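You operate a simulated robot arm through the tools that you are given. There is no shell and no other tool. Be economical: measure what you need, move in short steps, check, and stop when the job is done.

The job below is to be done with a simulated robot arm. You get a single attempt, and the scene is never put back.

Task
Lower the frame on to the timbers, then swing arm E right out.
Fine: stop the lift as soon as its pads let go and put the release lever back to HOLD; leave the arm's pin in till then.

Only the result counts: the job must be done as asked and must still hold three seconds after the hand-in. Knocking over, shifting, dropping, spilling or breaking anything else fails it.

Robot
A 7-joint arm with a two-finger parallel gripper on a trunk, on a base that drives. Base frame: it is fixed to the floor where the robot stands at the start and does not move with it; the origin is under the middle of the robot, x ahead of it, y to its left, z up. Readings come in mm, rad, newtons and seconds.
With the tool pointing down near the work surface it reaches from about 160 to 720 mm from the robot's upright axis, wherever it stands. Its first joint turns from -2.897 to 2.897 rad. Places, roughly: lift arm d [800, 700, 1100]; lift arm e [1300, 500, 1100]; lock pin e [1200, 400, 1300]; release lever [900, 0, 800]. Payload 1.57 kg.
The TCP is the grasp point between the finger pads, 30 mm short of the fingertips. In the tool frame z runs along the fingers and y along their closing line. The gripper opens to 110 mm. The fingers are 24 mm wide and 12 mm thick; the gripper's body (48 by 112 mm) begins 78 mm behind the TCP.
Orientation is that of the tool frame in the base frame, as a unit quaternion [x, y, z, w]. With the fingers straight down and closing along the base's y, the tool's x points along the base's -x, its y along +y and its z along -z.

Tools
- The arm moves only by the tool jog_arm. Its argument "moves" is a list of rows, each a list of 3 entries, a list of its own where there are three numbers: the shift along the tool's x, y, z in mm, then the turn, a rotation vector about the tool's x, y, z in rad, then the closure, from 0 (fully open) to 1 (shut). In form: [[[x, y, z], [wx, wy, wz], claw], ...]. A call has 1 to 12 rows; each row shifts and turns the commanded pose from where the row before left it, along the tool's axes as they then stand. A row lasts 0.2 s, in which the tool goes at most 50 mm and 0.15 rad; a call with a longer step from one row to the next is refused whole, and so is a gripper value outside its range. A pose out of reach is approached as far as the arm can. The call stops where the force on the tool passes 60 N (or 10 N more than at its start, if that is more) or the arm is blocked; 0.2 s more then pass. The fingers move at their own pace (about 45 mm/s each) and stop on an object; they squeeze with about 36 N. The grip force told is the motor's: it shows also when the fingers shut on nothing. Time passes only in rows, and 0.2 s behind the last, so rows that do not move let the fingers close. It gives the time, the measured TCP pose, the force on the tool (base axes), the opening and the grip force at its end, in the units of the frame above (readings bear some noise), with the torque about the TCP (base axes, N m) and any sound that the robot's microphone picked up.
- Cameras (640 x 400 px; columns grow to the right, rows downward): "scene" is now at [16.9, 161.9, 1382.6]; the picture's right is [0.23, -0.97, 0.00], its down [-0.27, -0.06, -0.96] and it looks along [0.94, 0.22, -0.27] (base axes); focal length 286 px, centre (320, 200). "wrist" rides on the gripper at [70, 16, -141] in the tool frame; the picture's right is [-0.23, 0.97, 0.00], its down [-0.86, -0.20, -0.48] and it looks along [-0.47, -0.11, 0.88] (tool axes); focal length 222 px, centre (320, 200).
- capture(camera): a new picture of that camera. No time passes.
- slide_trunk(by): slides the trunk up (or, below 0, down) by that many mm; the arm and the scene camera ride with it, the base frame stays. It gives what a move gives, with no picture.
- roll_base(legs): drives the robot by 1 to 6 legs, each [ahead, turn to the left] in mm and rad, along the robot's own axes; the way and the turn of a leg run together, so that a leg with both is an arc; at most 1500 mm and 3.142 rad a leg. The arm and the cameras ride along, it lands a little off, and it stops where it bumps. It gives what a move gives.
- turn_head(pan, tilt): turns the head with the scene camera to pan (to the left, within 2.705 rad either way) and tilt (down, from -0.506 to 1.204), counted from straight ahead of the robot. It gives what a move gives.
- measure_at(camera, pixels): for up to 12 pixels [column, row] of the newest picture of that camera ("zoom" is the newest enlarged one), the place [x, y, z] in the base frame of the surface seen there, good to about 3 mm, but the place of the scene camera against the robot may be out by one fixed shift of up to 25 mm in any direction. No time passes.
- inspect(camera, box): a new picture of the part [left, top, right, bottom] of that camera's present view, enlarged. No time passes.
- sign_off(): hands the job in; it is judged then, once.

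Go step by step. Measure first, check grasps and placings, and put right what went wrong. The budget is 80 turns and 60 pictures, counting those below and the enlarged ones. Unless the task says otherwise, let go and move clear before handing in, and close with one line.

The tools are called after "Call:" as name(argument=value, ...) on one line, values as JSON. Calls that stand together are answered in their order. jog_arm: Moves the arm, as the interface text tells. Its arguments: {"type":"object","properties":{"moves":{"type":"array","items":{"type":"array"}}},"required":["moves"]} The other tools are called the same way: slide_trunk (by) slides the trunk up or down; roll_base (legs) drives the base; turn_head (pan, tilt) turns the head that bears the scene camera; capture (camera) takes a picture; measure_at (camera, pixels) gives the place of the surface under pixels of a picture; inspect (camera, box) takes an enlarged picture of a part of a camera's view; sign_off () hands the job in.

At the start:

```text
time_s: 0.0
ee_pos: [466.8, 116.9, 1000.9]
tool_rot: [-0.001, 1.0, 0.0, 0.001]
force: [0.2, 0.2, 0.1]
wrist_torque: [0.01, 0.01, 0.03]
grip_width: 109.9
grip_force: 0.0
trunk travel left (down, up): [-275.0, 315.0]
robot x, y, heading: [-1.7, -0.6, 0.0]
head pan, tilt: [0.236, 0.276]
```

scene: 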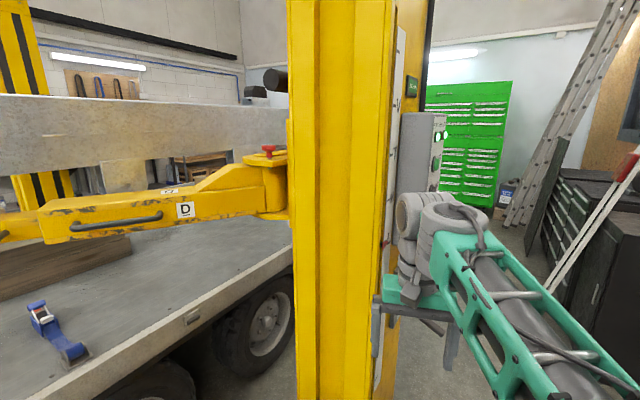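
wrist: 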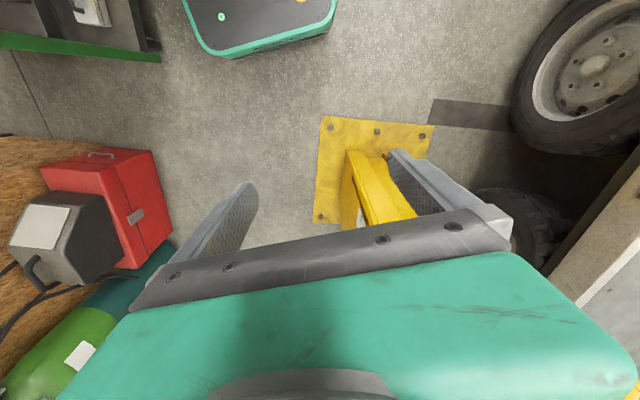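

The scene picture shows the lift's yellow column (cols 290-400), arm D at (160,205) holding a grey frame above a truck bed. The release lever and arm E are hidden, so I look around with the head first.

Call:
turn_head(pan=0.0, tilt=0.45)

Call:
capture(camera="scene")

Call:
turn_head(pan=0.7, tilt=0.2)

Call:
capture(camera="scene")

```text
time_s: 0.8
ee_pos: [467.7, 116.5, 1000.6]
tool_rot: [0.0, 1.0, 0.0, 0.0]
force: [0.0, 0.6, 0.4]
wrist_torque: [-0.01, 0.03, 0.01]
grip_width: 110.2
grip_force: 0.0
trunk travel left (down, up): [-275.0, 315.0]
robot x, y, heading: [-1.0, -0.8, -0.003]
head pan, tilt: [0.0, 0.45]
```

```text
57 pictures are left
```

scene: 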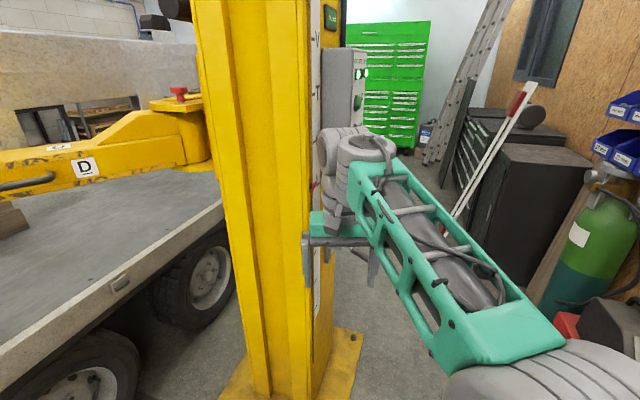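

```text
time_s: 1.8
ee_pos: [468.2, 117.0, 999.5]
tool_rot: [0.0, 1.0, 0.0, 0.0]
force: [0.7, -0.6, 1.1]
wrist_torque: [0.03, -0.03, -0.02]
grip_width: 110.1
grip_force: 0.1
trunk travel left (down, up): [-275.0, 315.0]
robot x, y, heading: [-1.7, -2.9, 0.001]
head pan, tilt: [0.7, 0.201]
```

```text
56 pictures are left
```

scene: 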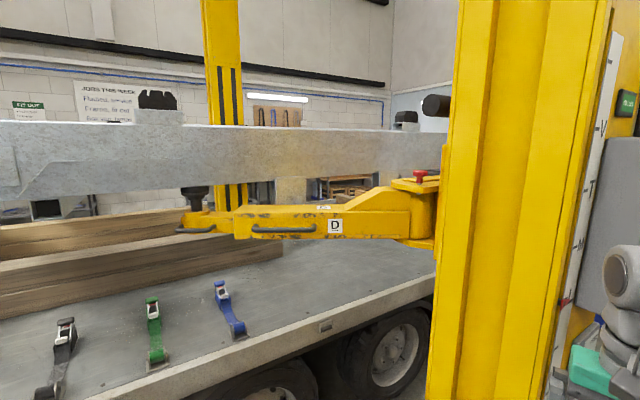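

The column hides the lever side; the grey control box sits on its -y face. I look to the right and down to map free floor, and measure key points.

Call:
measure_at(camera="scene", pixels=[[335, 227], [419, 175], [195, 190], [100, 170], [60, 220], [560, 300], [565, 303], [600, 150], [440, 200], [200, 265], [330, 325], [195, 218]])

Call:
turn_head(pan=-0.5, tilt=0.6)

Call:
capture(camera="scene")

Call:
measure_at(camera="scene", pixels=[[50, 180], [30, 270], [100, 380], [300, 120], [420, 200], [500, 300], [540, 180], [200, 60], [180, 10], [90, 50], [560, 250], [60, 60]])

```text
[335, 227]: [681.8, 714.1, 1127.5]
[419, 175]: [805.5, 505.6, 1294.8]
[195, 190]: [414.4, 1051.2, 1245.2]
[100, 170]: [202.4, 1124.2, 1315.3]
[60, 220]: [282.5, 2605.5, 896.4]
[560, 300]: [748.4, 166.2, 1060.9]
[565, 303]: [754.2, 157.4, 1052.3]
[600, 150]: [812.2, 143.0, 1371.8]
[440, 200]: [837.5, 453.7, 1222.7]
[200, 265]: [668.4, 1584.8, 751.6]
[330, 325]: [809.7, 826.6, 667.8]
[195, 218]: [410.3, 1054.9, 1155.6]
```

```text
time_s: 3.2
ee_pos: [467.6, 118.2, 1000.0]
tool_rot: [-0.001, 1.0, -0.001, 0.0]
force: [-0.4, -0.1, 0.0]
wrist_torque: [0.01, 0.0, -0.03]
grip_width: 110.3
grip_force: 0.0
trunk travel left (down, up): [-275.0, 315.0]
robot x, y, heading: [-0.4, -1.2, 0.001]
head pan, tilt: [-0.499, 0.6]
```

```text
55 pictures are left
```

scene: 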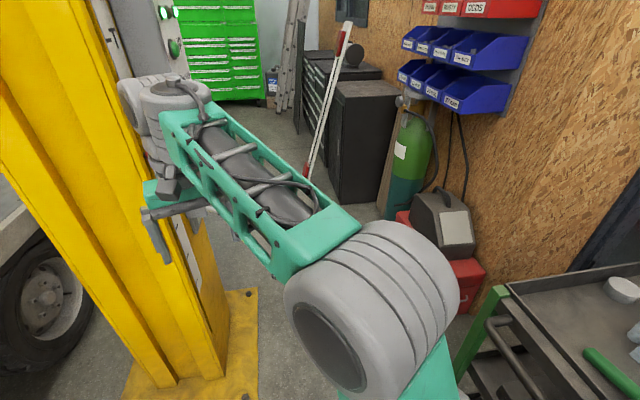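

```text
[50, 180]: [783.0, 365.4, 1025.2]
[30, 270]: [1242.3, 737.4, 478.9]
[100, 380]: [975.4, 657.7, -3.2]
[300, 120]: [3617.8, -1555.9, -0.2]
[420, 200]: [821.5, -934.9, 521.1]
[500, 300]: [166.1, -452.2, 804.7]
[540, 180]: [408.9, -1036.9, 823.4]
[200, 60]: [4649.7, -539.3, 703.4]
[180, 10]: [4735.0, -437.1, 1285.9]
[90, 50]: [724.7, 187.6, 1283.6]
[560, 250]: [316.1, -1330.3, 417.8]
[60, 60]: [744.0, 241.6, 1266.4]
```

The corridor to the right of the column looks free, with a trolley at (500,300) near (166,-452). I check the trolley's extent before driving.

Call:
turn_head(pan=-1.1, tilt=0.8)

Call:
capture(camera="scene")

Call:
measure_at(camera="scene", pixels=[[220, 150], [250, 105], [380, 90], [180, 250], [300, 300], [180, 60], [120, 20], [450, 250], [400, 60], [60, 20], [500, 300], [200, 300]])

```text
time_s: 4.2
ee_pos: [466.8, 116.9, 1000.3]
tool_rot: [0.0, 1.0, 0.0, 0.0]
force: [-1.2, -0.4, -0.1]
wrist_torque: [0.0, 0.02, 0.03]
grip_width: 110.0
grip_force: 0.1
trunk travel left (down, up): [-275.0, 315.0]
robot x, y, heading: [-2.6, 1.7, 0.0]
head pan, tilt: [-1.1, 0.799]
```

```text
54 pictures are left
```

scene: 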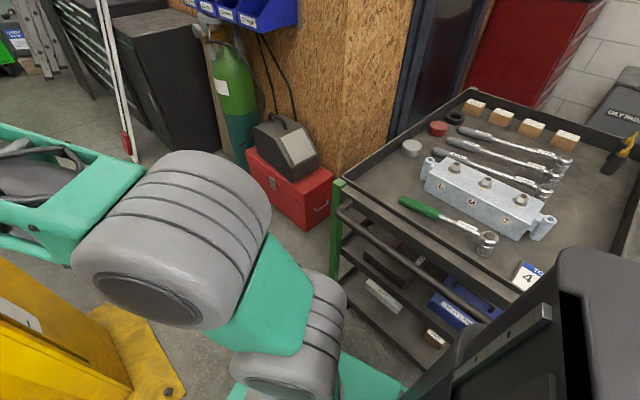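

```text
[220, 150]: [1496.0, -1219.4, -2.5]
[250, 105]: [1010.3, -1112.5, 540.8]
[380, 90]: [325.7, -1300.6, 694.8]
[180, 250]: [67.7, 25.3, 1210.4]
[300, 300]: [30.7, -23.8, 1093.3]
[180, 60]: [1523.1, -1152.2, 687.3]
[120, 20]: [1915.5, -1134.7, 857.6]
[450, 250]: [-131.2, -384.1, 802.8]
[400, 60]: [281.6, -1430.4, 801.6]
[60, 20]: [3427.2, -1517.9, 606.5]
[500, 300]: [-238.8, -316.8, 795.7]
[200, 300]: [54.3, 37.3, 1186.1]
```

The trolley ends near x=170, so I go ahead a little, veer right, and stop facing past the column, then look at its -y face.

Call:
roll_base(legs=[[100, 0], [0, -0.7], [400, 0], [0, 0.4]])

Call:
turn_head(pan=0.85, tilt=0.5)

Call:
capture(camera="scene")

```text
time_s: 10.5
ee_pos: [888.7, -277.9, 1000.1]
tool_rot: [0.147, 0.989, 0.0, 0.0]
force: [0.6, 0.9, 0.0]
wrist_torque: [-0.01, -0.01, -0.01]
grip_width: 110.0
grip_force: 0.1
trunk travel left (down, up): [-275.0, 315.0]
robot x, y, heading: [410.6, -253.7, -0.295]
head pan, tilt: [-1.1, 0.799]
```

```text
time_s: 12.4
ee_pos: [889.0, -279.4, 999.5]
tool_rot: [0.145, 0.989, 0.0, 0.0]
force: [0.5, -0.7, 1.2]
wrist_torque: [-0.01, -0.01, 0.0]
grip_width: 109.7
grip_force: 0.1
trunk travel left (down, up): [-275.0, 315.0]
robot x, y, heading: [409.6, -258.2, -0.294]
head pan, tilt: [0.85, 0.499]
```

```text
53 pictures are left
```

scene: 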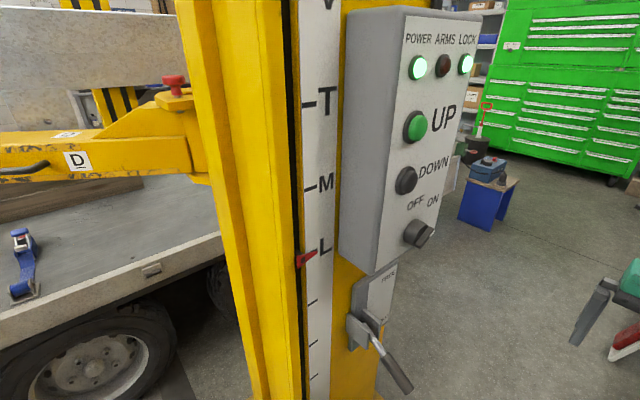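

The control box shows UP, DOWN, an OFF/ON knob, lamps POWER/ARMS/LOCK, a scale T-M-L with a red pointer near L, and the lever at (380,350). I zoom in.

Call:
inspect(camera="scene", box=[340, 250, 440, 400])

Call:
inspect(camera="scene", box=[280, 0, 500, 280])

Call:
measure_at(camera="scene", pixels=[[415, 125], [405, 180], [420, 232], [365, 320], [385, 355], [407, 388], [320, 250], [322, 100], [302, 262], [350, 100], [380, 300], [350, 330]])

```text
2.67 times, centred on (390, 325) of scene
```

zoom: 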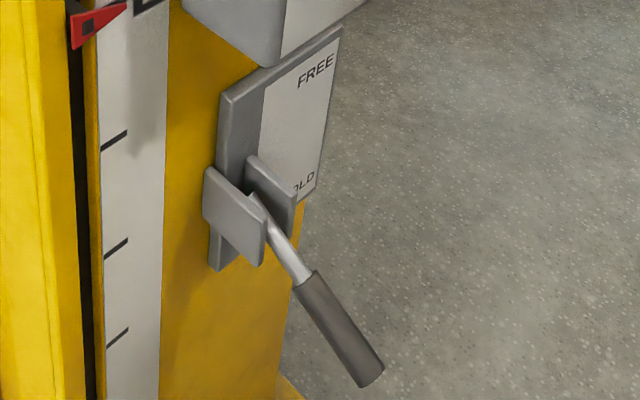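

```text
1.43 times, centred on (390, 140) of scene
```

zoom: 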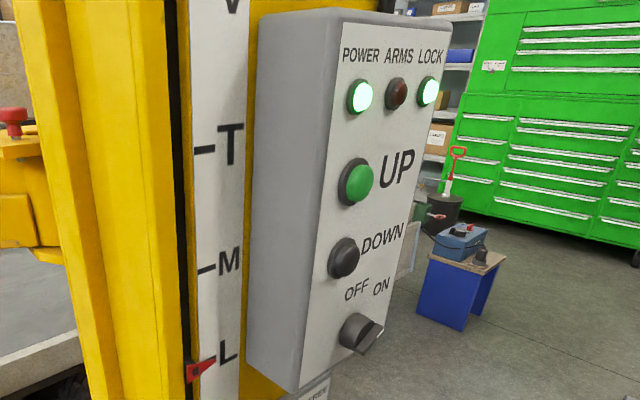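

```text
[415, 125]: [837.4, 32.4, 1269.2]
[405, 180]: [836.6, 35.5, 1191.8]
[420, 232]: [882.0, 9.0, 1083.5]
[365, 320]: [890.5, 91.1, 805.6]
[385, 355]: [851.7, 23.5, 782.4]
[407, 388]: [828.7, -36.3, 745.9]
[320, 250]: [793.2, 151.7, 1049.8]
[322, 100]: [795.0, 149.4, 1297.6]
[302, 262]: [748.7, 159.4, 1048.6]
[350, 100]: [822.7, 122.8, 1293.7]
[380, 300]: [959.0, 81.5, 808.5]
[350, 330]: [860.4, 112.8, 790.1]
```

The lever is in HOLD (down), FREE is up; POWER and LOCK lamps lit, ARMS dark. I look at the frame/timbers and the wall board from here.

Call:
turn_head(pan=1.5, tilt=0.15)

Call:
capture(camera="scene")

Call:
turn_head(pan=0.2, tilt=0.2)

Call:
capture(camera="scene")

```text
time_s: 13.5
ee_pos: [888.9, -278.7, 999.9]
tool_rot: [0.146, 0.989, 0.0, 0.0]
force: [0.5, -0.8, -0.5]
wrist_torque: [-0.01, 0.0, -0.03]
grip_width: 110.0
grip_force: 0.0
trunk travel left (down, up): [-275.0, 315.0]
robot x, y, heading: [407.5, -254.7, -0.291]
head pan, tilt: [1.499, 0.15]
```

```text
50 pictures are left
```

scene: 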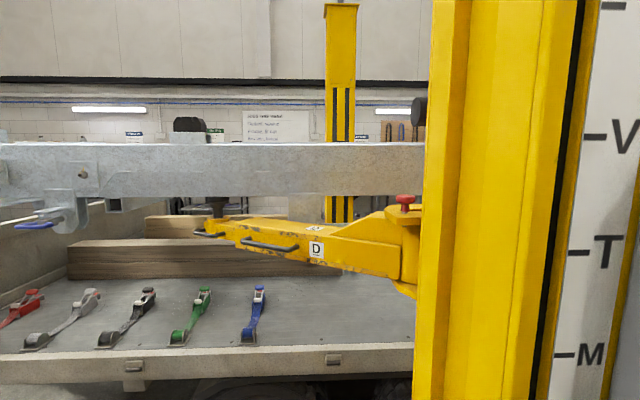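

```text
time_s: 14.9
ee_pos: [889.9, -278.3, 1000.3]
tool_rot: [0.146, 0.989, 0.001, 0.0]
force: [-0.3, 0.0, 0.5]
wrist_torque: [-0.01, 0.01, 0.0]
grip_width: 110.3
grip_force: 0.0
trunk travel left (down, up): [-275.0, 315.0]
robot x, y, heading: [410.0, -256.8, -0.288]
head pan, tilt: [0.201, 0.201]
```

```text
49 pictures are left
```

scene: 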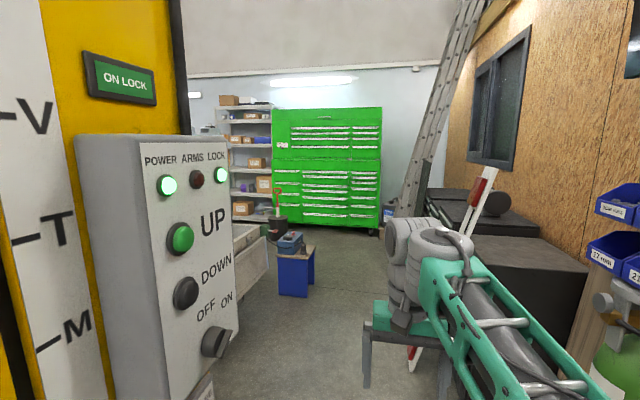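

The sign at (125,82) says "ON LOCK", so the carriage rests on its mechanical lock: it needs a short UP first, then lever to FREE, then DOWN. I turn the tool to point along +y (closing along x) and close the fingers for pressing.

Call:
jog_arm(moves=[[[0, 0, 0], [0, 0, 0.142], 1], [[0, 0, 0], [0, 0, 0.142], 1], [[0, 0, 0], [0, 0, 0.142], 1], [[0, 0, 0], [0, 0, 0.142], 1], [[0, 0, 0], [0, 0, 0.142], 1], [[0, 0, 0], [0, 0, 0.142], 1], [[0, 0, 0], [0, 0, 0.142], 1], [[0, 0, 0], [0, 0, 0.142], 1], [[0, 0, 0], [0, 0, 0.142], 1]])

Call:
jog_arm(moves=[[[0, 0, 0], [0, 0.143, 0], 1], [[0, 0, 0], [0, 0.143, 0], 1], [[0, 0, 0], [0, 0.143, 0], 1], [[0, 0, 0], [0, 0.143, 0], 1], [[0, 0, 0], [0, 0.143, 0], 1], [[0, 0, 0], [0, 0.143, 0], 1], [[0, 0, 0], [0, 0.143, 0], 1], [[0, 0, 0], [0, 0.143, 0], 1], [[0, 0, 0], [0, 0.143, 0], 1], [[0, 0, 0], [0, 0.143, 0], 1], [[0, 0, 0], [0, 0.141, 0], 1]])

Call:
capture(camera="wrist")

```text
time_s: 16.9
ee_pos: [889.5, -277.6, 999.0]
tool_rot: [0.708, 0.707, -0.001, 0.0]
force: [1.5, 0.4, -0.1]
wrist_torque: [-0.01, 0.03, -0.01]
grip_width: 0.0
grip_force: 21.1
trunk travel left (down, up): [-275.0, 315.0]
robot x, y, heading: [402.4, -258.5, -0.291]
head pan, tilt: [0.201, 0.201]
```

```text
time_s: 19.3
ee_pos: [887.3, -278.6, 998.0]
tool_rot: [0.691, 0.693, 0.143, -0.148]
force: [0.6, 0.1, 0.4]
wrist_torque: [-0.03, -0.04, 0.03]
grip_width: 0.0
grip_force: 21.1
out of reach, approached as far as the arm can: row 3, 4, 5, 6, 7, 8, 9, 10, 11
trunk travel left (down, up): [-275.0, 315.0]
robot x, y, heading: [404.5, -256.9, -0.294]
head pan, tilt: [0.201, 0.201]
```

```text
48 pictures are left
```

wrist: 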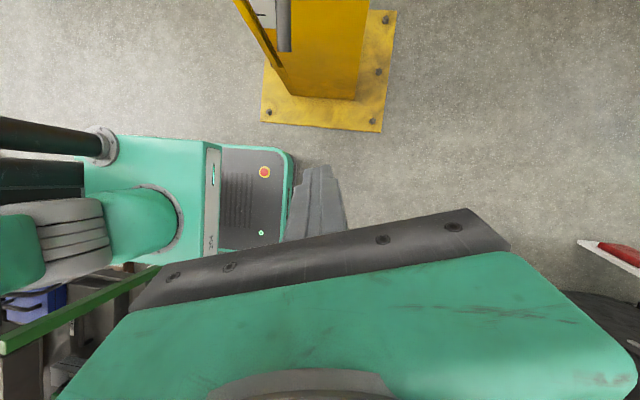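

The tool can't pitch sideways this far from that stance (rows 3-11 out of reach), so I'll instead stand facing +y before the panel. First I level the tool back and see how the command behaves.

Call:
jog_arm(moves=[[[0, 0, 0], [0, -0.14, 0], 1], [[0, 0, 0], [0, -0.14, 0], 1], [[0, 0, 0], [0, -0.135, 0], 1]])

```text
time_s: 20.1
ee_pos: [888.9, -281.7, 997.9]
tool_rot: [0.706, 0.708, 0.01, -0.018]
force: [0.5, -0.2, 0.9]
wrist_torque: [-0.03, 0.02, 0.01]
grip_width: 0.1
grip_force: 21.4
trunk travel left (down, up): [-275.0, 315.0]
robot x, y, heading: [409.4, -257.1, -0.29]
head pan, tilt: [0.201, 0.201]
```

The tool is vertical again and commands follow the measured pose. I retract it, realign with the robot, and drive to stand facing +y before the panel.

Call:
jog_arm(moves=[[[0, -45, 0], [0, 0, 0], 1], [[0, -45, 0], [0, 0, 0], 1], [[0, -45, 0], [0, 0, 0], 1], [[0, 0, 0], [0, 0, -0.142], 1], [[0, 0, 0], [0, 0, -0.142], 1], [[0, 0, 0], [0, 0, -0.142], 1], [[0, 0, 0], [0, 0, -0.142], 1], [[0, 0, 0], [0, 0, -0.142], 1], [[0, 0, 0], [0, 0, -0.142], 1], [[0, 0, 0], [0, 0, -0.142], 1], [[0, 0, 0], [0, 0, -0.142], 1], [[0, 0, 0], [0, 0, -0.142], 1]])

Call:
roll_base(legs=[[0, -0.24], [515, 0], [0, 2.1]])

Call:
turn_head(pan=-0.15, tilt=0.55)

Call:
capture(camera="scene")

```text
time_s: 22.7
ee_pos: [752.7, -279.2, 998.5]
tool_rot: [0.144, 0.99, 0.001, -0.002]
force: [-1.0, -0.2, -0.8]
wrist_torque: [-0.03, -0.04, -0.03]
grip_width: 0.0
grip_force: 21.1
trunk travel left (down, up): [-275.0, 315.0]
robot x, y, heading: [407.3, -255.5, -0.294]
head pan, tilt: [0.201, 0.201]
```

```text
time_s: 31.6
ee_pos: [770.3, -177.4, 998.1]
tool_rot: [0.709, -0.705, 0.002, 0.001]
force: [-0.3, 0.5, 0.8]
wrist_torque: [0.03, 0.02, -0.01]
grip_width: 0.1
grip_force: 20.5
trunk travel left (down, up): [-275.0, 315.0]
robot x, y, heading: [847.6, -516.0, 1.571]
head pan, tilt: [0.201, 0.201]
```

```text
time_s: 32.4
ee_pos: [771.0, -178.7, 998.6]
tool_rot: [0.709, -0.705, 0.002, 0.002]
force: [0.2, -0.2, 0.1]
wrist_torque: [-0.01, -0.01, 0.01]
grip_width: 0.0
grip_force: 21.3
trunk travel left (down, up): [-275.0, 315.0]
robot x, y, heading: [848.9, -516.4, 1.571]
head pan, tilt: [-0.15, 0.55]
```

```text
47 pictures are left
```

scene: 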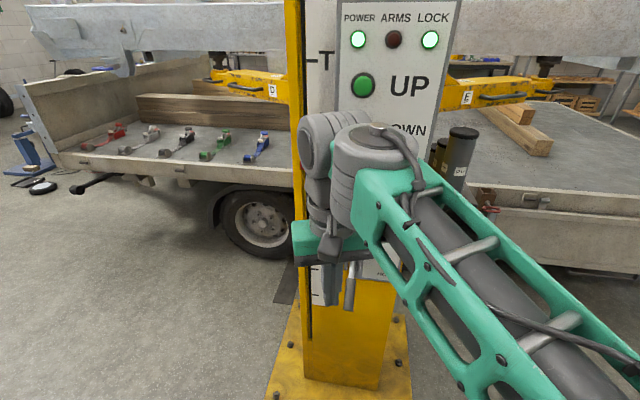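

From here I see both arms: D at (270,90), E at (467,97), pads at (215,65) and (545,65), and the timbers. I measure these and zoom on each.

Call:
measure_at(camera="scene", pixels=[[362, 85], [350, 285], [345, 305], [200, 98], [525, 115], [200, 40], [550, 40], [270, 90], [467, 97], [380, 35], [345, 125], [365, 355]])

Call:
inspect(camera="scene", box=[430, 20, 630, 145])

Call:
inspect(camera="scene", box=[120, 20, 320, 145])

```text
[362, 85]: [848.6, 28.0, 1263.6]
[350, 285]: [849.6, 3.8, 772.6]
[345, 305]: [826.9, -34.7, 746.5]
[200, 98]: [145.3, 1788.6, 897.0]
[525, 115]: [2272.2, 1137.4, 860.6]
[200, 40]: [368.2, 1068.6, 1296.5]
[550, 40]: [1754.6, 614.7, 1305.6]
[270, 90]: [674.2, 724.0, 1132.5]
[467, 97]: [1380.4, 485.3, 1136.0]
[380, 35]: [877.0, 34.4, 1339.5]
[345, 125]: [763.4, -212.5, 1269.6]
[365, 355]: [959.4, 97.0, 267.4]
```

```text
3.20 times, centred on (530, 82) of scene
```

zoom: 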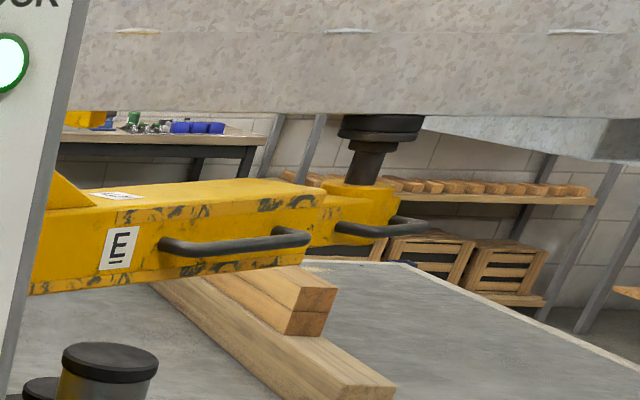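

```text
3.20 times, centred on (220, 82) of scene
```

zoom: 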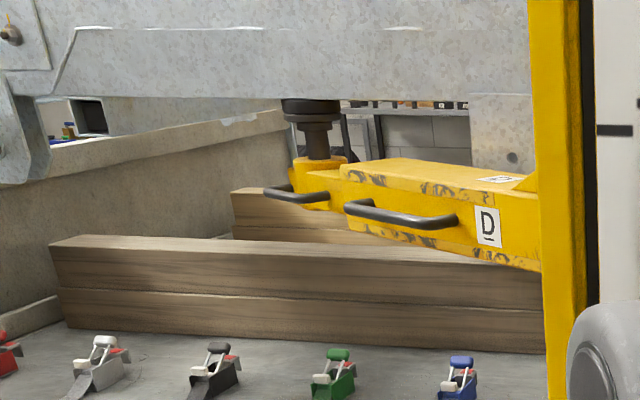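

Frame bottom is ~1190, timbers' top ~900, so it must sink roughly 250-300 mm; both pads are clear to watch from here. Now I pitch the tool to point along +y.

Call:
jog_arm(moves=[[[0, 0, 0], [0, -0.143, 0], 1], [[0, 0, 0], [0, -0.143, 0], 1], [[0, 0, 0], [0, -0.143, 0], 1], [[0, 0, 0], [0, -0.143, 0], 1], [[0, 0, 0], [0, -0.143, 0], 1], [[0, 0, 0], [0, -0.143, 0], 1], [[0, 0, 0], [0, -0.143, 0], 1], [[0, 0, 0], [0, -0.143, 0], 1], [[0, 0, 0], [0, -0.143, 0], 1], [[0, 0, 0], [0, -0.143, 0], 1], [[0, 0, 0], [0, -0.141, 0], 1]])

Call:
capture(camera="wrist")

```text
time_s: 33.2
ee_pos: [768.7, -135.2, 924.5]
tool_rot: [0.708, -0.705, -0.028, -0.041]
force: [0.5, -0.3, 0.4]
wrist_torque: [0.0, 0.0, -0.01]
grip_width: 0.0
grip_force: 20.9
trunk travel left (down, up): [-275.0, 315.0]
robot x, y, heading: [850.3, -517.0, 1.572]
head pan, tilt: [-0.15, 0.55]
stopped in row 3: the arm was blocked; the commanded pose is now the measured one
```

```text
44 pictures are left
```

wrist: 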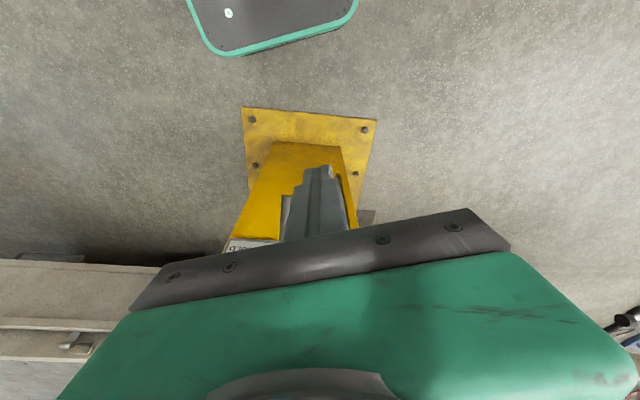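

The pitch was blocked because the wrist was too close to the body. I raise the trunk and bring the tool further out before pitching.

Call:
slide_trunk(by=200)

Call:
jog_arm(moves=[[[-40, 0, 0], [0, 0, 0], 1], [[-40, 0, -20], [0, 0, 0], 1], [[0, 0, 0], [0, -0.14, 0], 1], [[0, 0, 0], [0, -0.14, 0], 1], [[0, 0, 0], [0, -0.14, 0], 1]])

```text
time_s: 35.5
ee_pos: [771.9, -135.6, 954.6]
tool_rot: [-0.704, 0.709, 0.029, 0.043]
force: [0.6, -0.2, -0.6]
wrist_torque: [0.02, 0.0, -0.01]
grip_width: 0.3
grip_force: 21.4
trunk travel left (down, up): [-296.0, 294.0]
robot x, y, heading: [850.3, -515.3, 1.573]
head pan, tilt: [-0.15, 0.55]
stopped: the arm was blocked; the commanded pose is now the measured one
```

```text
time_s: 36.8
ee_pos: [762.3, -38.1, 1039.0]
tool_rot: [0.683, -0.683, -0.177, -0.188]
force: [-0.2, -0.5, -0.3]
wrist_torque: [0.02, 0.03, 0.03]
grip_width: 0.0
grip_force: 21.5
out of reach, approached as far as the arm can: row 4, 5
trunk travel left (down, up): [-296.0, 294.0]
robot x, y, heading: [846.9, -516.5, 1.57]
head pan, tilt: [-0.15, 0.55]
```

Reading: pitching forward is limited by the forearm slope, so the tool must be raised relative to the shoulder first. I lift the tool to ~1230 and then continue pitching.

Call:
jog_arm(moves=[[[-14, 0, -44], [0, 0, 0], 1], [[-14, 0, -44], [0, 0, 0], 1], [[-14, 0, -44], [0, 0, 0], 1], [[-14, 0, -44], [0, 0, 0], 1], [[-14, 0, -44], [0, 0, 0], 1], [[0, 0, 0], [0, -0.14, 0], 1], [[0, 0, 0], [0, -0.14, 0], 1], [[0, 0, 0], [0, -0.14, 0], 1], [[0, 0, 0], [0, -0.14, 0], 1], [[0, 0, 0], [0, -0.14, 0], 1], [[0, 0, 0], [0, -0.14, 0], 1], [[0, 0, 0], [0, -0.14, 0], 1]])

Call:
capture(camera="wrist")

```text
time_s: 39.1
ee_pos: [733.0, -36.0, 1193.4]
tool_rot: [0.685, -0.54, -0.423, -0.247]
force: [0.4, 0.9, -0.2]
wrist_torque: [0.02, 0.0, 0.0]
grip_width: 0.1
grip_force: 21.6
out of reach, approached as far as the arm can: row 9, 10, 11
trunk travel left (down, up): [-296.0, 294.0]
robot x, y, heading: [848.1, -512.3, 1.574]
head pan, tilt: [-0.15, 0.55]
stopped in row 11: the arm was blocked; the commanded pose is now the measured one
```

```text
43 pictures are left
```

wrist: 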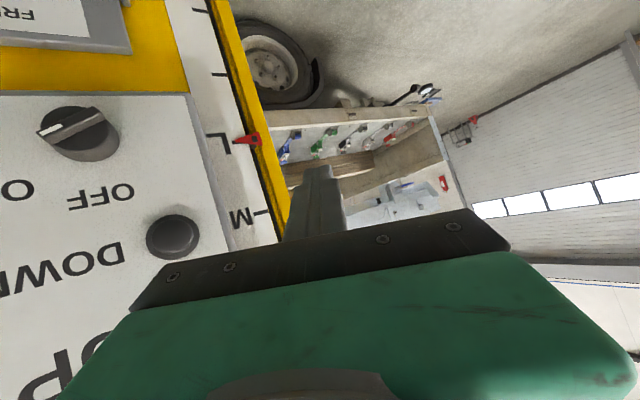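

The wrist skewed at its limit (58° pitch, yawed left). A ~50° downward pitch is enough for pressing; I back off, remove the skew, then lower the trunk so the arm reaches upward.

Call:
jog_arm(moves=[[[22, 6, -30], [0.104, 0.033, 0.026], 1], [[22, 3, -30], [0.104, 0.033, 0.026], 1], [[22, 0, -30], [0.104, 0.033, 0.026], 1]])

Call:
slide_trunk(by=-200)

```text
time_s: 39.6
ee_pos: [776.5, -22.8, 1124.6]
tool_rot: [0.659, -0.645, -0.318, -0.219]
force: [-1.2, -0.1, 0.4]
wrist_torque: [0.05, -0.01, 0.02]
grip_width: 0.0
grip_force: 21.3
trunk travel left (down, up): [-296.0, 294.0]
robot x, y, heading: [851.5, -516.6, 1.572]
head pan, tilt: [-0.15, 0.55]
stopped in row 2: the arm was blocked; the commanded pose is now the measured one
```

```text
time_s: 41.7
ee_pos: [780.1, -17.1, 912.8]
tool_rot: [0.662, -0.654, -0.304, -0.203]
force: [-0.1, 1.0, 0.2]
wrist_torque: [-0.01, 0.0, 0.02]
grip_width: 0.0
grip_force: 21.2
trunk travel left (down, up): [-96.0, 494.0]
robot x, y, heading: [847.3, -511.1, 1.57]
head pan, tilt: [-0.15, 0.55]
```

The arm still reports "blocked" while retreating, so something may be touching; I look at the arm.

Call:
turn_head(pan=-0.1, tilt=0.4)

Call:
capture(camera="scene")

```text
time_s: 42.4
ee_pos: [781.5, -17.3, 913.8]
tool_rot: [0.662, -0.653, -0.306, -0.203]
force: [0.7, 0.3, -0.8]
wrist_torque: [0.01, -0.01, 0.01]
grip_width: 0.0
grip_force: 21.3
trunk travel left (down, up): [-96.0, 494.0]
robot x, y, heading: [846.0, -515.6, 1.575]
head pan, tilt: [-0.099, 0.4]
```

```text
42 pictures are left
```

scene: 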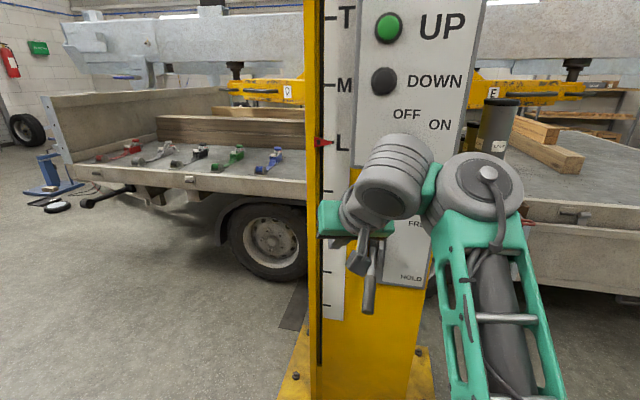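

The wrist cylinders at (395,180) and (480,190) ride close to the panel. I measure how close they are.

Call:
measure_at(camera="scene", pixels=[[480, 190], [395, 170], [388, 81], [388, 27], [368, 300], [363, 262], [378, 232], [400, 205], [575, 70], [235, 72], [500, 340], [440, 130]])

```text
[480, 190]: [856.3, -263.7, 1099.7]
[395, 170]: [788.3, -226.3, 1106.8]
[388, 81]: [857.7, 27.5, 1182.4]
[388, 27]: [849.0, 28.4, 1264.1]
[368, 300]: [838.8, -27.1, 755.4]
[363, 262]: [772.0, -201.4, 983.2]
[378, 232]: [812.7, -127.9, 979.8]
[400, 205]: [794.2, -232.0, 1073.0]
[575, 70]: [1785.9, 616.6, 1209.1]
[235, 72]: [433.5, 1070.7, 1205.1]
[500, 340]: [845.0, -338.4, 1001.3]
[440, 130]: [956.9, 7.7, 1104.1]
```

The wrist is ~290 mm clear of the panel, so the blocks were joint limits. With the trunk lower, I bring the tool up to in front of the UP button at (849,28,1264).

Call:
jog_arm(moves=[[[-24.1, -1.9, -34], [0, 0, 0], 1], [[-24.1, -1.9, -34], [0, 0, 0], 1], [[-24.1, -1.9, -34], [0, 0, 0], 1], [[-24.1, -1.9, -34], [0, 0, 0], 1], [[-24.1, -1.9, -34], [0, 0, 0], 1], [[-24.1, -1.9, -34], [0, 0, 0], 1], [[-24.1, -1.9, -34], [0, 0, 0], 1], [[-24.1, -1.9, -34], [0, 0, 0], 1], [[-24.1, -1.9, -34], [0, 0, 0], 1]])

Call:
capture(camera="wrist")

```text
time_s: 44.4
ee_pos: [830.3, -37.2, 1151.5]
tool_rot: [0.639, -0.633, -0.323, -0.294]
force: [1.2, 0.4, -0.4]
wrist_torque: [0.0, 0.14, 0.15]
grip_width: 0.0
grip_force: 21.5
out of reach, approached as far as the arm can: row 4, 5, 6, 7, 8
trunk travel left (down, up): [-96.0, 494.0]
robot x, y, heading: [852.2, -513.9, 1.57]
head pan, tilt: [-0.099, 0.4]
```

```text
41 pictures are left
```

wrist: 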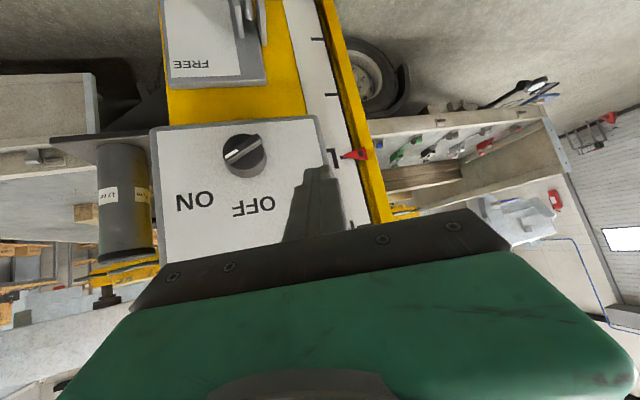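

The arm tops out at z 1151 but with a clean 52° pitch, so I raise the trunk by 130 mm to bring the fingertip level with UP, and check it in the scene view.

Call:
slide_trunk(by=130)

Call:
capture(camera="scene")

```text
time_s: 46.0
ee_pos: [829.5, -36.8, 1281.7]
tool_rot: [-0.635, 0.636, 0.323, 0.295]
force: [0.0, 0.3, 0.0]
wrist_torque: [0.01, -0.02, -0.03]
grip_width: 0.2
grip_force: 21.5
trunk travel left (down, up): [-226.0, 364.0]
robot x, y, heading: [849.6, -511.2, 1.571]
head pan, tilt: [-0.099, 0.4]
```

```text
40 pictures are left
```

scene: 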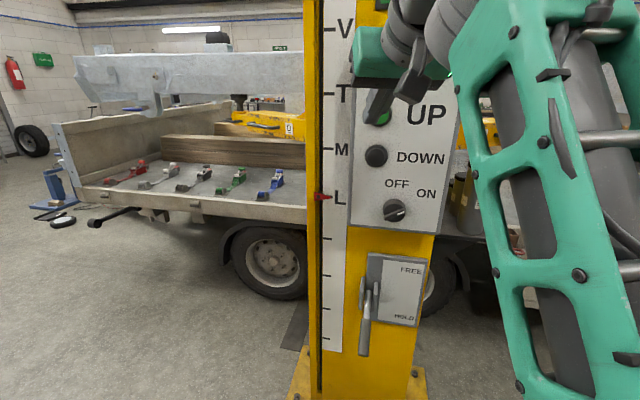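

The fingertip at (372,120) is just in front of the UP button. I measure tip, buttons and lever for the scene-camera offset.

Call:
measure_at(camera="scene", pixels=[[371, 118], [376, 100], [389, 118], [375, 157], [365, 335], [375, 290], [363, 350], [395, 211], [240, 97], [240, 88], [235, 142], [320, 197]])

Call:
inspect(camera="scene", box=[320, 60, 480, 160])

```text
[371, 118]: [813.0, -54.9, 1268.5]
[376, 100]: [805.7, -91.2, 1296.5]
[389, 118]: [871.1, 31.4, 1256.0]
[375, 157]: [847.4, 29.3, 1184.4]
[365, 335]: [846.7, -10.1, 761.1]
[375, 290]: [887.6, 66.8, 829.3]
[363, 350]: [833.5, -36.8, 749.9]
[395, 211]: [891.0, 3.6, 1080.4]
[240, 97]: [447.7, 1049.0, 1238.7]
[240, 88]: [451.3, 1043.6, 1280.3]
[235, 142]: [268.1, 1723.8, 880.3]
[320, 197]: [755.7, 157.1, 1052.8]
```

```text
4.00 times, centred on (400, 110) of scene
```

zoom: 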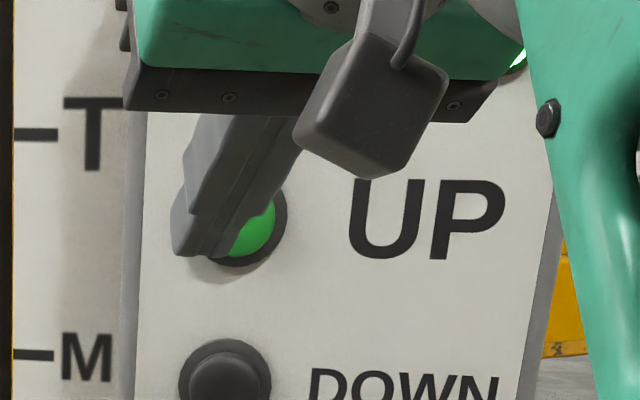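

Call:
measure_at(camera="zoom", pixels=[[192, 248], [182, 245], [206, 240], [176, 215], [258, 230], [280, 230], [232, 385], [330, 345], [190, 180]])

```text
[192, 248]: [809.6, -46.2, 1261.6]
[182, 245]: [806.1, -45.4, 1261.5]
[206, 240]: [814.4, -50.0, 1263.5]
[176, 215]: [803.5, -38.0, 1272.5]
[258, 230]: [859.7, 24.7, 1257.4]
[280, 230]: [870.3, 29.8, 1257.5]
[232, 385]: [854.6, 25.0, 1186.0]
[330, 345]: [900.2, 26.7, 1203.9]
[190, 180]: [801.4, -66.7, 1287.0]
```

Comparing the fingertip (known at about (816,-6,1273)) with its measured place shows the scene camera reads about (-12,-27,+3) off; so UP's true place is about (861,54,1259). I align and approach to just short of it.

Call:
jog_arm(moves=[[[8, -31, 5], [0, 0, 0], 1], [[-28, -1, 35], [0, 0, 0], 1], [[0, 0, 0], [0, 0, 0], 1]])

Call:
inspect(camera="scene", box=[320, 60, 480, 160])

```text
time_s: 46.8
ee_pos: [862.9, 8.2, 1270.4]
tool_rot: [-0.635, 0.636, 0.323, 0.295]
force: [-0.1, 0.0, 0.0]
wrist_torque: [0.01, -0.03, -0.01]
grip_width: 0.0
grip_force: 21.1
trunk travel left (down, up): [-226.0, 364.0]
robot x, y, heading: [848.0, -514.4, 1.574]
head pan, tilt: [-0.099, 0.4]
```

```text
4.00 times, centred on (400, 110) of scene
```

zoom: 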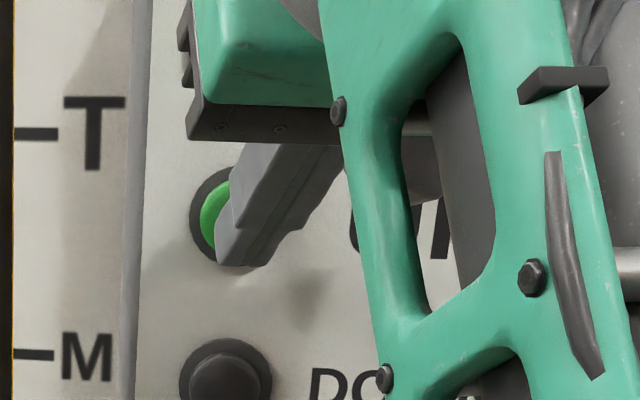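

The tip is centred on the button, about 12 mm short. I press in small steps and watch force and sound.

Call:
jog_arm(moves=[[[-6.2, 0, 7.9], [0, 0, 0], 1], [[-3.7, 0, 4.7], [0, 0, 0], 1], [[-2.5, 0, 3.1], [0, 0, 0], 1]])

Call:
capture(camera="scene")

```text
time_s: 47.6
ee_pos: [862.7, 22.4, 1273.5]
tool_rot: [-0.635, 0.635, 0.325, 0.295]
force: [4.1, -31.0, -12.6]
wrist_torque: [-0.69, 0.03, -0.33]
grip_width: 0.1
grip_force: 21.2
trunk travel left (down, up): [-226.0, 364.0]
robot x, y, heading: [849.1, -515.6, 1.568]
head pan, tilt: [-0.099, 0.4]
```

```text
37 pictures are left
```

scene: 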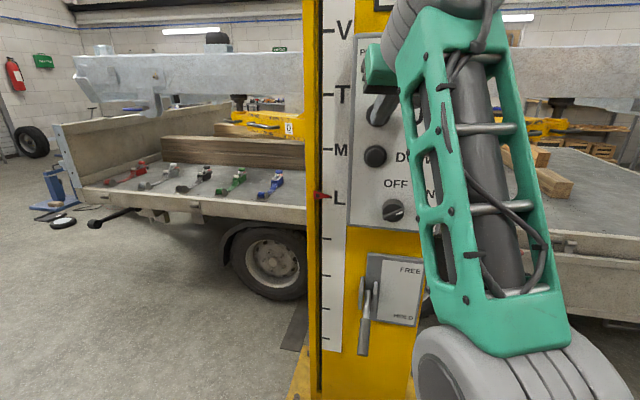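

Force of 31 N says the button is in, but no motion yet by the pointer at (322,197). I hold for a second and check.

Call:
jog_arm(moves=[[[0, 0, 0], [0, 0, 0], 1], [[0, 0, 0], [0, 0, 0], 1], [[0, 0, 0], [0, 0, 0], 1]])

Call:
capture(camera="scene")

```text
time_s: 48.4
ee_pos: [860.9, 22.1, 1274.7]
tool_rot: [0.635, -0.634, -0.325, -0.297]
force: [-3.1, -27.4, -1.4]
wrist_torque: [-0.32, 0.07, -0.16]
grip_width: 0.0
grip_force: 22.1
trunk travel left (down, up): [-226.0, 364.0]
robot x, y, heading: [842.9, -515.1, 1.574]
head pan, tilt: [-0.099, 0.4]
```

```text
36 pictures are left
```

scene: 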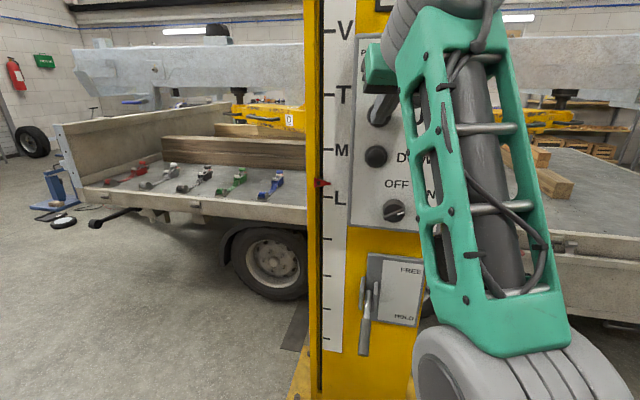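

The pointer rose from row 197 to 183, so UP works and the lift is off its lock. I back off now.

Call:
jog_arm(moves=[[[18.6, 1, -23.5], [0, 0, 0], 1], [[18.6, 1, -23.5], [0, 0, 0], 1]])

Call:
turn_head(pan=-0.15, tilt=0.2)

Call:
capture(camera="scene")

```text
time_s: 49.0
ee_pos: [861.2, -31.8, 1270.0]
tool_rot: [-0.635, 0.636, 0.323, 0.295]
force: [0.0, 0.7, -0.4]
wrist_torque: [0.02, -0.02, -0.03]
grip_width: 0.0
grip_force: 21.3
trunk travel left (down, up): [-226.0, 364.0]
robot x, y, heading: [852.0, -510.3, 1.563]
head pan, tilt: [-0.099, 0.4]
```

```text
time_s: 49.7
ee_pos: [860.1, -32.6, 1271.4]
tool_rot: [-0.636, 0.636, 0.323, 0.295]
force: [0.0, 0.0, -0.1]
wrist_torque: [-0.02, -0.01, -0.03]
grip_width: 0.0
grip_force: 21.7
trunk travel left (down, up): [-226.0, 364.0]
robot x, y, heading: [848.4, -510.6, 1.575]
head pan, tilt: [-0.15, 0.201]
```

```text
35 pictures are left
```

scene: 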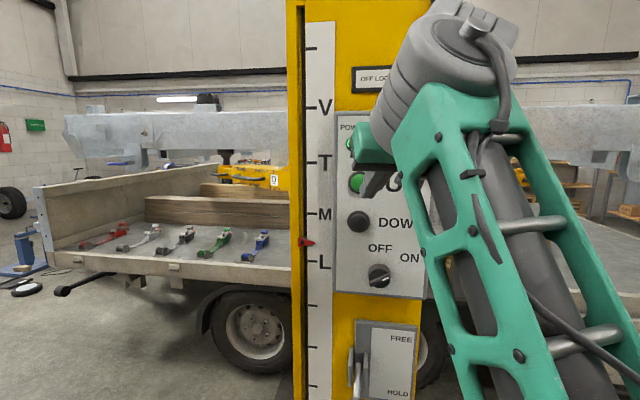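

The sign now reads "OFF LOCK" (375,78). Next the lever: I lower the trunk and look at it with the wrist camera.

Call:
slide_trunk(by=-220)

Call:
jog_arm(moves=[[[30, 0, 24], [0, 0, 0], 0.5], [[30, 0, 24], [0, 0, 0], 0.5], [[30, 0, 24], [0, 0, 0], 0.5], [[30, 0, 24], [0, 0, 0], 0.5]])

Call:
capture(camera="wrist")

```text
time_s: 52.1
ee_pos: [859.8, -33.4, 1050.8]
tool_rot: [-0.635, 0.636, 0.323, 0.296]
force: [0.3, -0.4, -0.5]
wrist_torque: [0.05, 0.01, 0.01]
grip_width: 0.0
grip_force: 20.9
trunk travel left (down, up): [-6.0, 584.0]
robot x, y, heading: [849.9, -513.9, 1.573]
head pan, tilt: [-0.15, 0.201]
```

```text
time_s: 53.3
ee_pos: [858.1, -10.7, 872.8]
tool_rot: [-0.638, 0.652, 0.296, 0.284]
force: [-1.6, 0.4, -0.1]
wrist_torque: [-0.02, 0.01, -0.02]
grip_width: 54.9
grip_force: 0.1
trunk travel left (down, up): [-6.0, 584.0]
robot x, y, heading: [845.2, -513.7, 1.57]
head pan, tilt: [-0.15, 0.201]
stopped in row 4: the arm was blocked; the commanded pose is now the measured one
```

```text
34 pictures are left
```

wrist: 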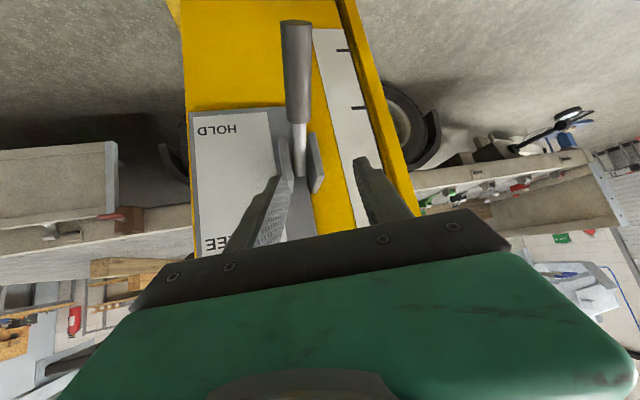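

The wrist view shows the lever between the finger lines: end at (297,25), root at (299,165). I measure it with the wrist camera.

Call:
measure_at(camera="wrist", pixels=[[297, 28], [297, 60], [298, 100], [299, 125], [300, 150], [300, 172], [285, 60], [309, 60], [316, 170], [220, 130], [265, 210], [210, 60]])

```text
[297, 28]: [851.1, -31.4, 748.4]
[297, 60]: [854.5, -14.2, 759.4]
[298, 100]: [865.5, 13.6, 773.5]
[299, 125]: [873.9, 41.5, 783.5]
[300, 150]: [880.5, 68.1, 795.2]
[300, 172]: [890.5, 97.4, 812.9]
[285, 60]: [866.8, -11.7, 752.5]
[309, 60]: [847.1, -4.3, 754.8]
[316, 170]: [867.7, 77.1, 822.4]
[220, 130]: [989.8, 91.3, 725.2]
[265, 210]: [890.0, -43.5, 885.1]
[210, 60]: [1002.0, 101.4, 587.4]
```

The lever (HOLD) runs from about (890,97,813) out to (851,-31,748), and the lift is yawed about -0.31 rad. I yaw the tool to match and reduce pitch so it can go lower.

Call:
jog_arm(moves=[[[0, 0, 0], [0.077, -0.002, 0.069], 0.3], [[0, 0, 0], [0.077, -0.002, 0.069], 0.3], [[0, 0, 0], [0.077, -0.002, 0.069], 0.3], [[0, 0, 0], [0, 0.125, 0], 0.3], [[0, 0, 0], [0, 0.125, 0], 0.3]])

```text
time_s: 54.5
ee_pos: [858.7, -22.7, 885.6]
tool_rot: [-0.551, 0.773, 0.195, 0.245]
force: [0.1, 0.0, -0.6]
wrist_torque: [0.01, 0.0, 0.02]
grip_width: 77.0
grip_force: 0.0
trunk travel left (down, up): [-6.0, 584.0]
robot x, y, heading: [847.4, -514.2, 1.569]
head pan, tilt: [-0.15, 0.201]
```

The tool now points 37° off vertical, in line with the lever. I lower it so the open fingers straddle the handle at about (860,0,760).

Call:
jog_arm(moves=[[[19.6, 0.4, 37.3], [0, 0, 0], 0.3], [[19.6, 0.4, 37.3], [0, 0, 0], 0.3], [[15.6, 0.4, 30.3], [0, 0, 0], 0.3]])

Call:
capture(camera="wrist")

```text
time_s: 55.3
ee_pos: [860.0, -7.9, 766.8]
tool_rot: [-0.554, 0.776, 0.19, 0.234]
force: [-0.1, -1.2, 0.4]
wrist_torque: [-0.02, -0.01, 0.0]
grip_width: 77.0
grip_force: 0.1
trunk travel left (down, up): [-6.0, 584.0]
robot x, y, heading: [847.3, -520.6, 1.571]
head pan, tilt: [-0.15, 0.201]
```

```text
33 pictures are left
```

wrist: 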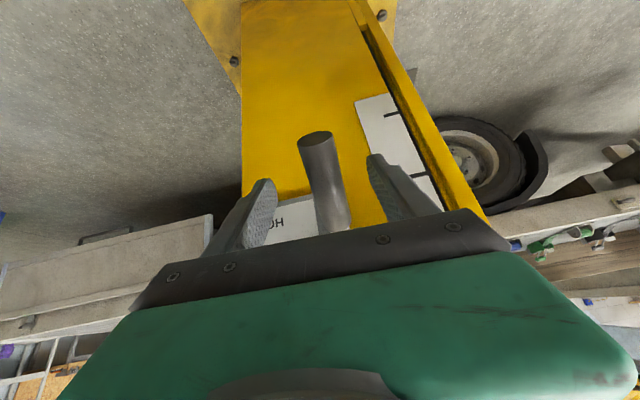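

The handle lies between the fingers. I check its depth against the TCP before closing.

Call:
measure_at(camera="wrist", pixels=[[316, 140], [325, 170], [333, 210], [262, 190], [380, 170]])

```text
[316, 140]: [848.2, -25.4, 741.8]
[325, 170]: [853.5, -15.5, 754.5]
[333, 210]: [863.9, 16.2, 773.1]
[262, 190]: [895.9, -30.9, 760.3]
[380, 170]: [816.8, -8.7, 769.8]
```

The handle passes right at the TCP. I close on it.

Call:
jog_arm(moves=[[[0, 0, 0], [0, 0, 0], 1], [[0, 0, 0], [0, 0, 0], 1], [[0, 0, 0], [0, 0, 0], 1], [[0, 0, 0], [0, 0, 0], 1]])

```text
time_s: 56.3
ee_pos: [855.6, -5.0, 768.7]
tool_rot: [-0.558, 0.772, 0.191, 0.236]
force: [-35.5, 17.6, 2.3]
wrist_torque: [0.26, 0.43, 0.6]
grip_width: 25.8
grip_force: 22.1
trunk travel left (down, up): [-6.0, 584.0]
robot x, y, heading: [845.9, -513.4, 1.578]
head pan, tilt: [-0.15, 0.201]
```

Held: opening 25.8 mm, with ~39 N side pull along the closing line. I relieve that by 4 mm and start raising the lever along its arc.

Call:
jog_arm(moves=[[[0, 4, 0], [0, 0, 0], 1], [[-5, 0, -16.1], [0, 0, 0], 1], [[-7, 0, -14.7], [0, 0, 0], 1], [[-7.6, 0, -11.8], [0, 0, 0], 1]])

Call:
capture(camera="wrist")

```text
time_s: 57.3
ee_pos: [852.3, -14.0, 813.8]
tool_rot: [-0.552, 0.777, 0.188, 0.236]
force: [-19.8, 1.6, -14.1]
wrist_torque: [-0.86, 0.76, 0.25]
grip_width: 25.5
grip_force: 36.6
trunk travel left (down, up): [-6.0, 584.0]
robot x, y, heading: [849.7, -511.7, 1.572]
head pan, tilt: [-0.15, 0.201]
```

```text
32 pictures are left
```

wrist: 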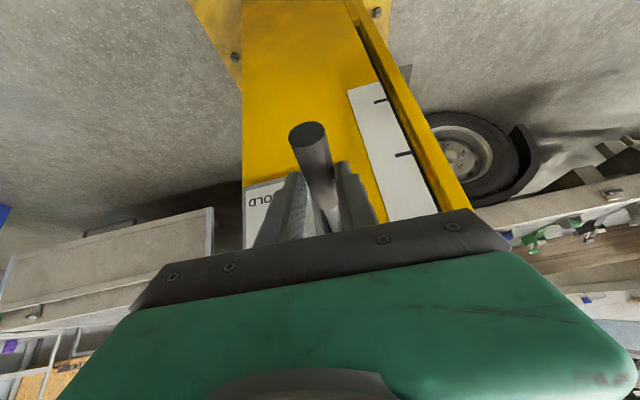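

The lever follows (grip 25.5 mm, small forces). I continue up the arc.

Call:
jog_arm(moves=[[[-10.4, 2, -12.2], [0, 0, 0], 1], [[-12.3, 0, -10.8], [0, 0, 0], 1], [[-13.3, 0, -8.8], [0, 0, 0], 1]])

Call:
turn_head(pan=-0.05, tilt=0.1)

Call:
capture(camera="scene")

```text
time_s: 58.1
ee_pos: [856.9, -4.2, 861.5]
tool_rot: [-0.553, 0.777, 0.19, 0.235]
force: [0.5, -1.1, -0.2]
wrist_torque: [-0.01, -0.01, -0.02]
grip_width: 0.0
grip_force: 21.5
trunk travel left (down, up): [-6.0, 584.0]
robot x, y, heading: [848.4, -514.1, 1.568]
head pan, tilt: [-0.15, 0.201]
```

```text
time_s: 58.7
ee_pos: [858.1, -3.3, 859.7]
tool_rot: [-0.553, 0.776, 0.189, 0.235]
force: [0.0, 0.1, 1.1]
wrist_torque: [0.0, -0.01, 0.03]
grip_width: 0.0
grip_force: 21.5
trunk travel left (down, up): [-6.0, 584.0]
robot x, y, heading: [851.3, -513.3, 1.571]
head pan, tilt: [-0.051, 0.099]
```

```text
31 pictures are left
```

scene: 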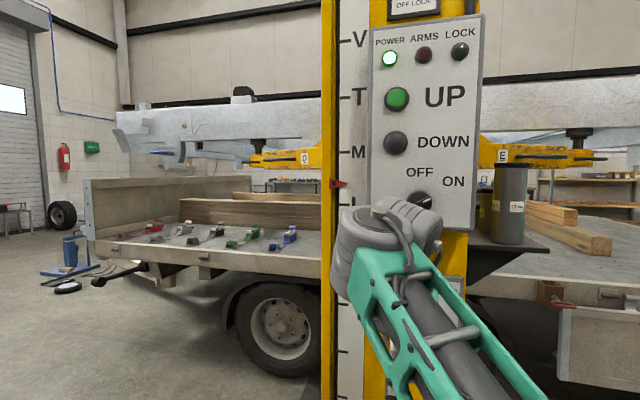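

The handle slipped out near the top (grip 0); the LOCK lamp is now dark. I check the lever with the wrist camera.

Call:
capture(camera="wrist")

Call:
measure_at(camera="scene", pixels=[[512, 170], [510, 240], [490, 200], [500, 155], [530, 155], [485, 260], [580, 132], [262, 147], [555, 235], [565, 213], [250, 205], [343, 184]])

```text
30 pictures are left
```

wrist: 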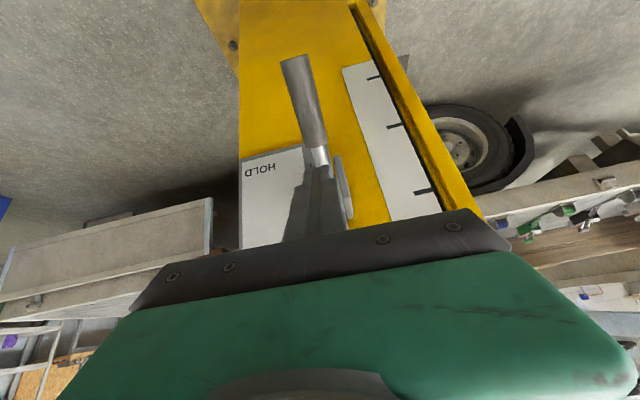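

```text
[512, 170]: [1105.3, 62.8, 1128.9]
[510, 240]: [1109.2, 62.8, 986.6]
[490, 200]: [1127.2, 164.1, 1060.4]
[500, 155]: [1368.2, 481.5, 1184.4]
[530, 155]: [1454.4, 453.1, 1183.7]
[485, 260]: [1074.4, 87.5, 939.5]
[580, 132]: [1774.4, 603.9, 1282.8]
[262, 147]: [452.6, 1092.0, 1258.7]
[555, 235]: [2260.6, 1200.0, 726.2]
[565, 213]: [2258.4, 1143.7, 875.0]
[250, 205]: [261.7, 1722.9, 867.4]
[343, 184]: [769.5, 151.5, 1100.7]
```

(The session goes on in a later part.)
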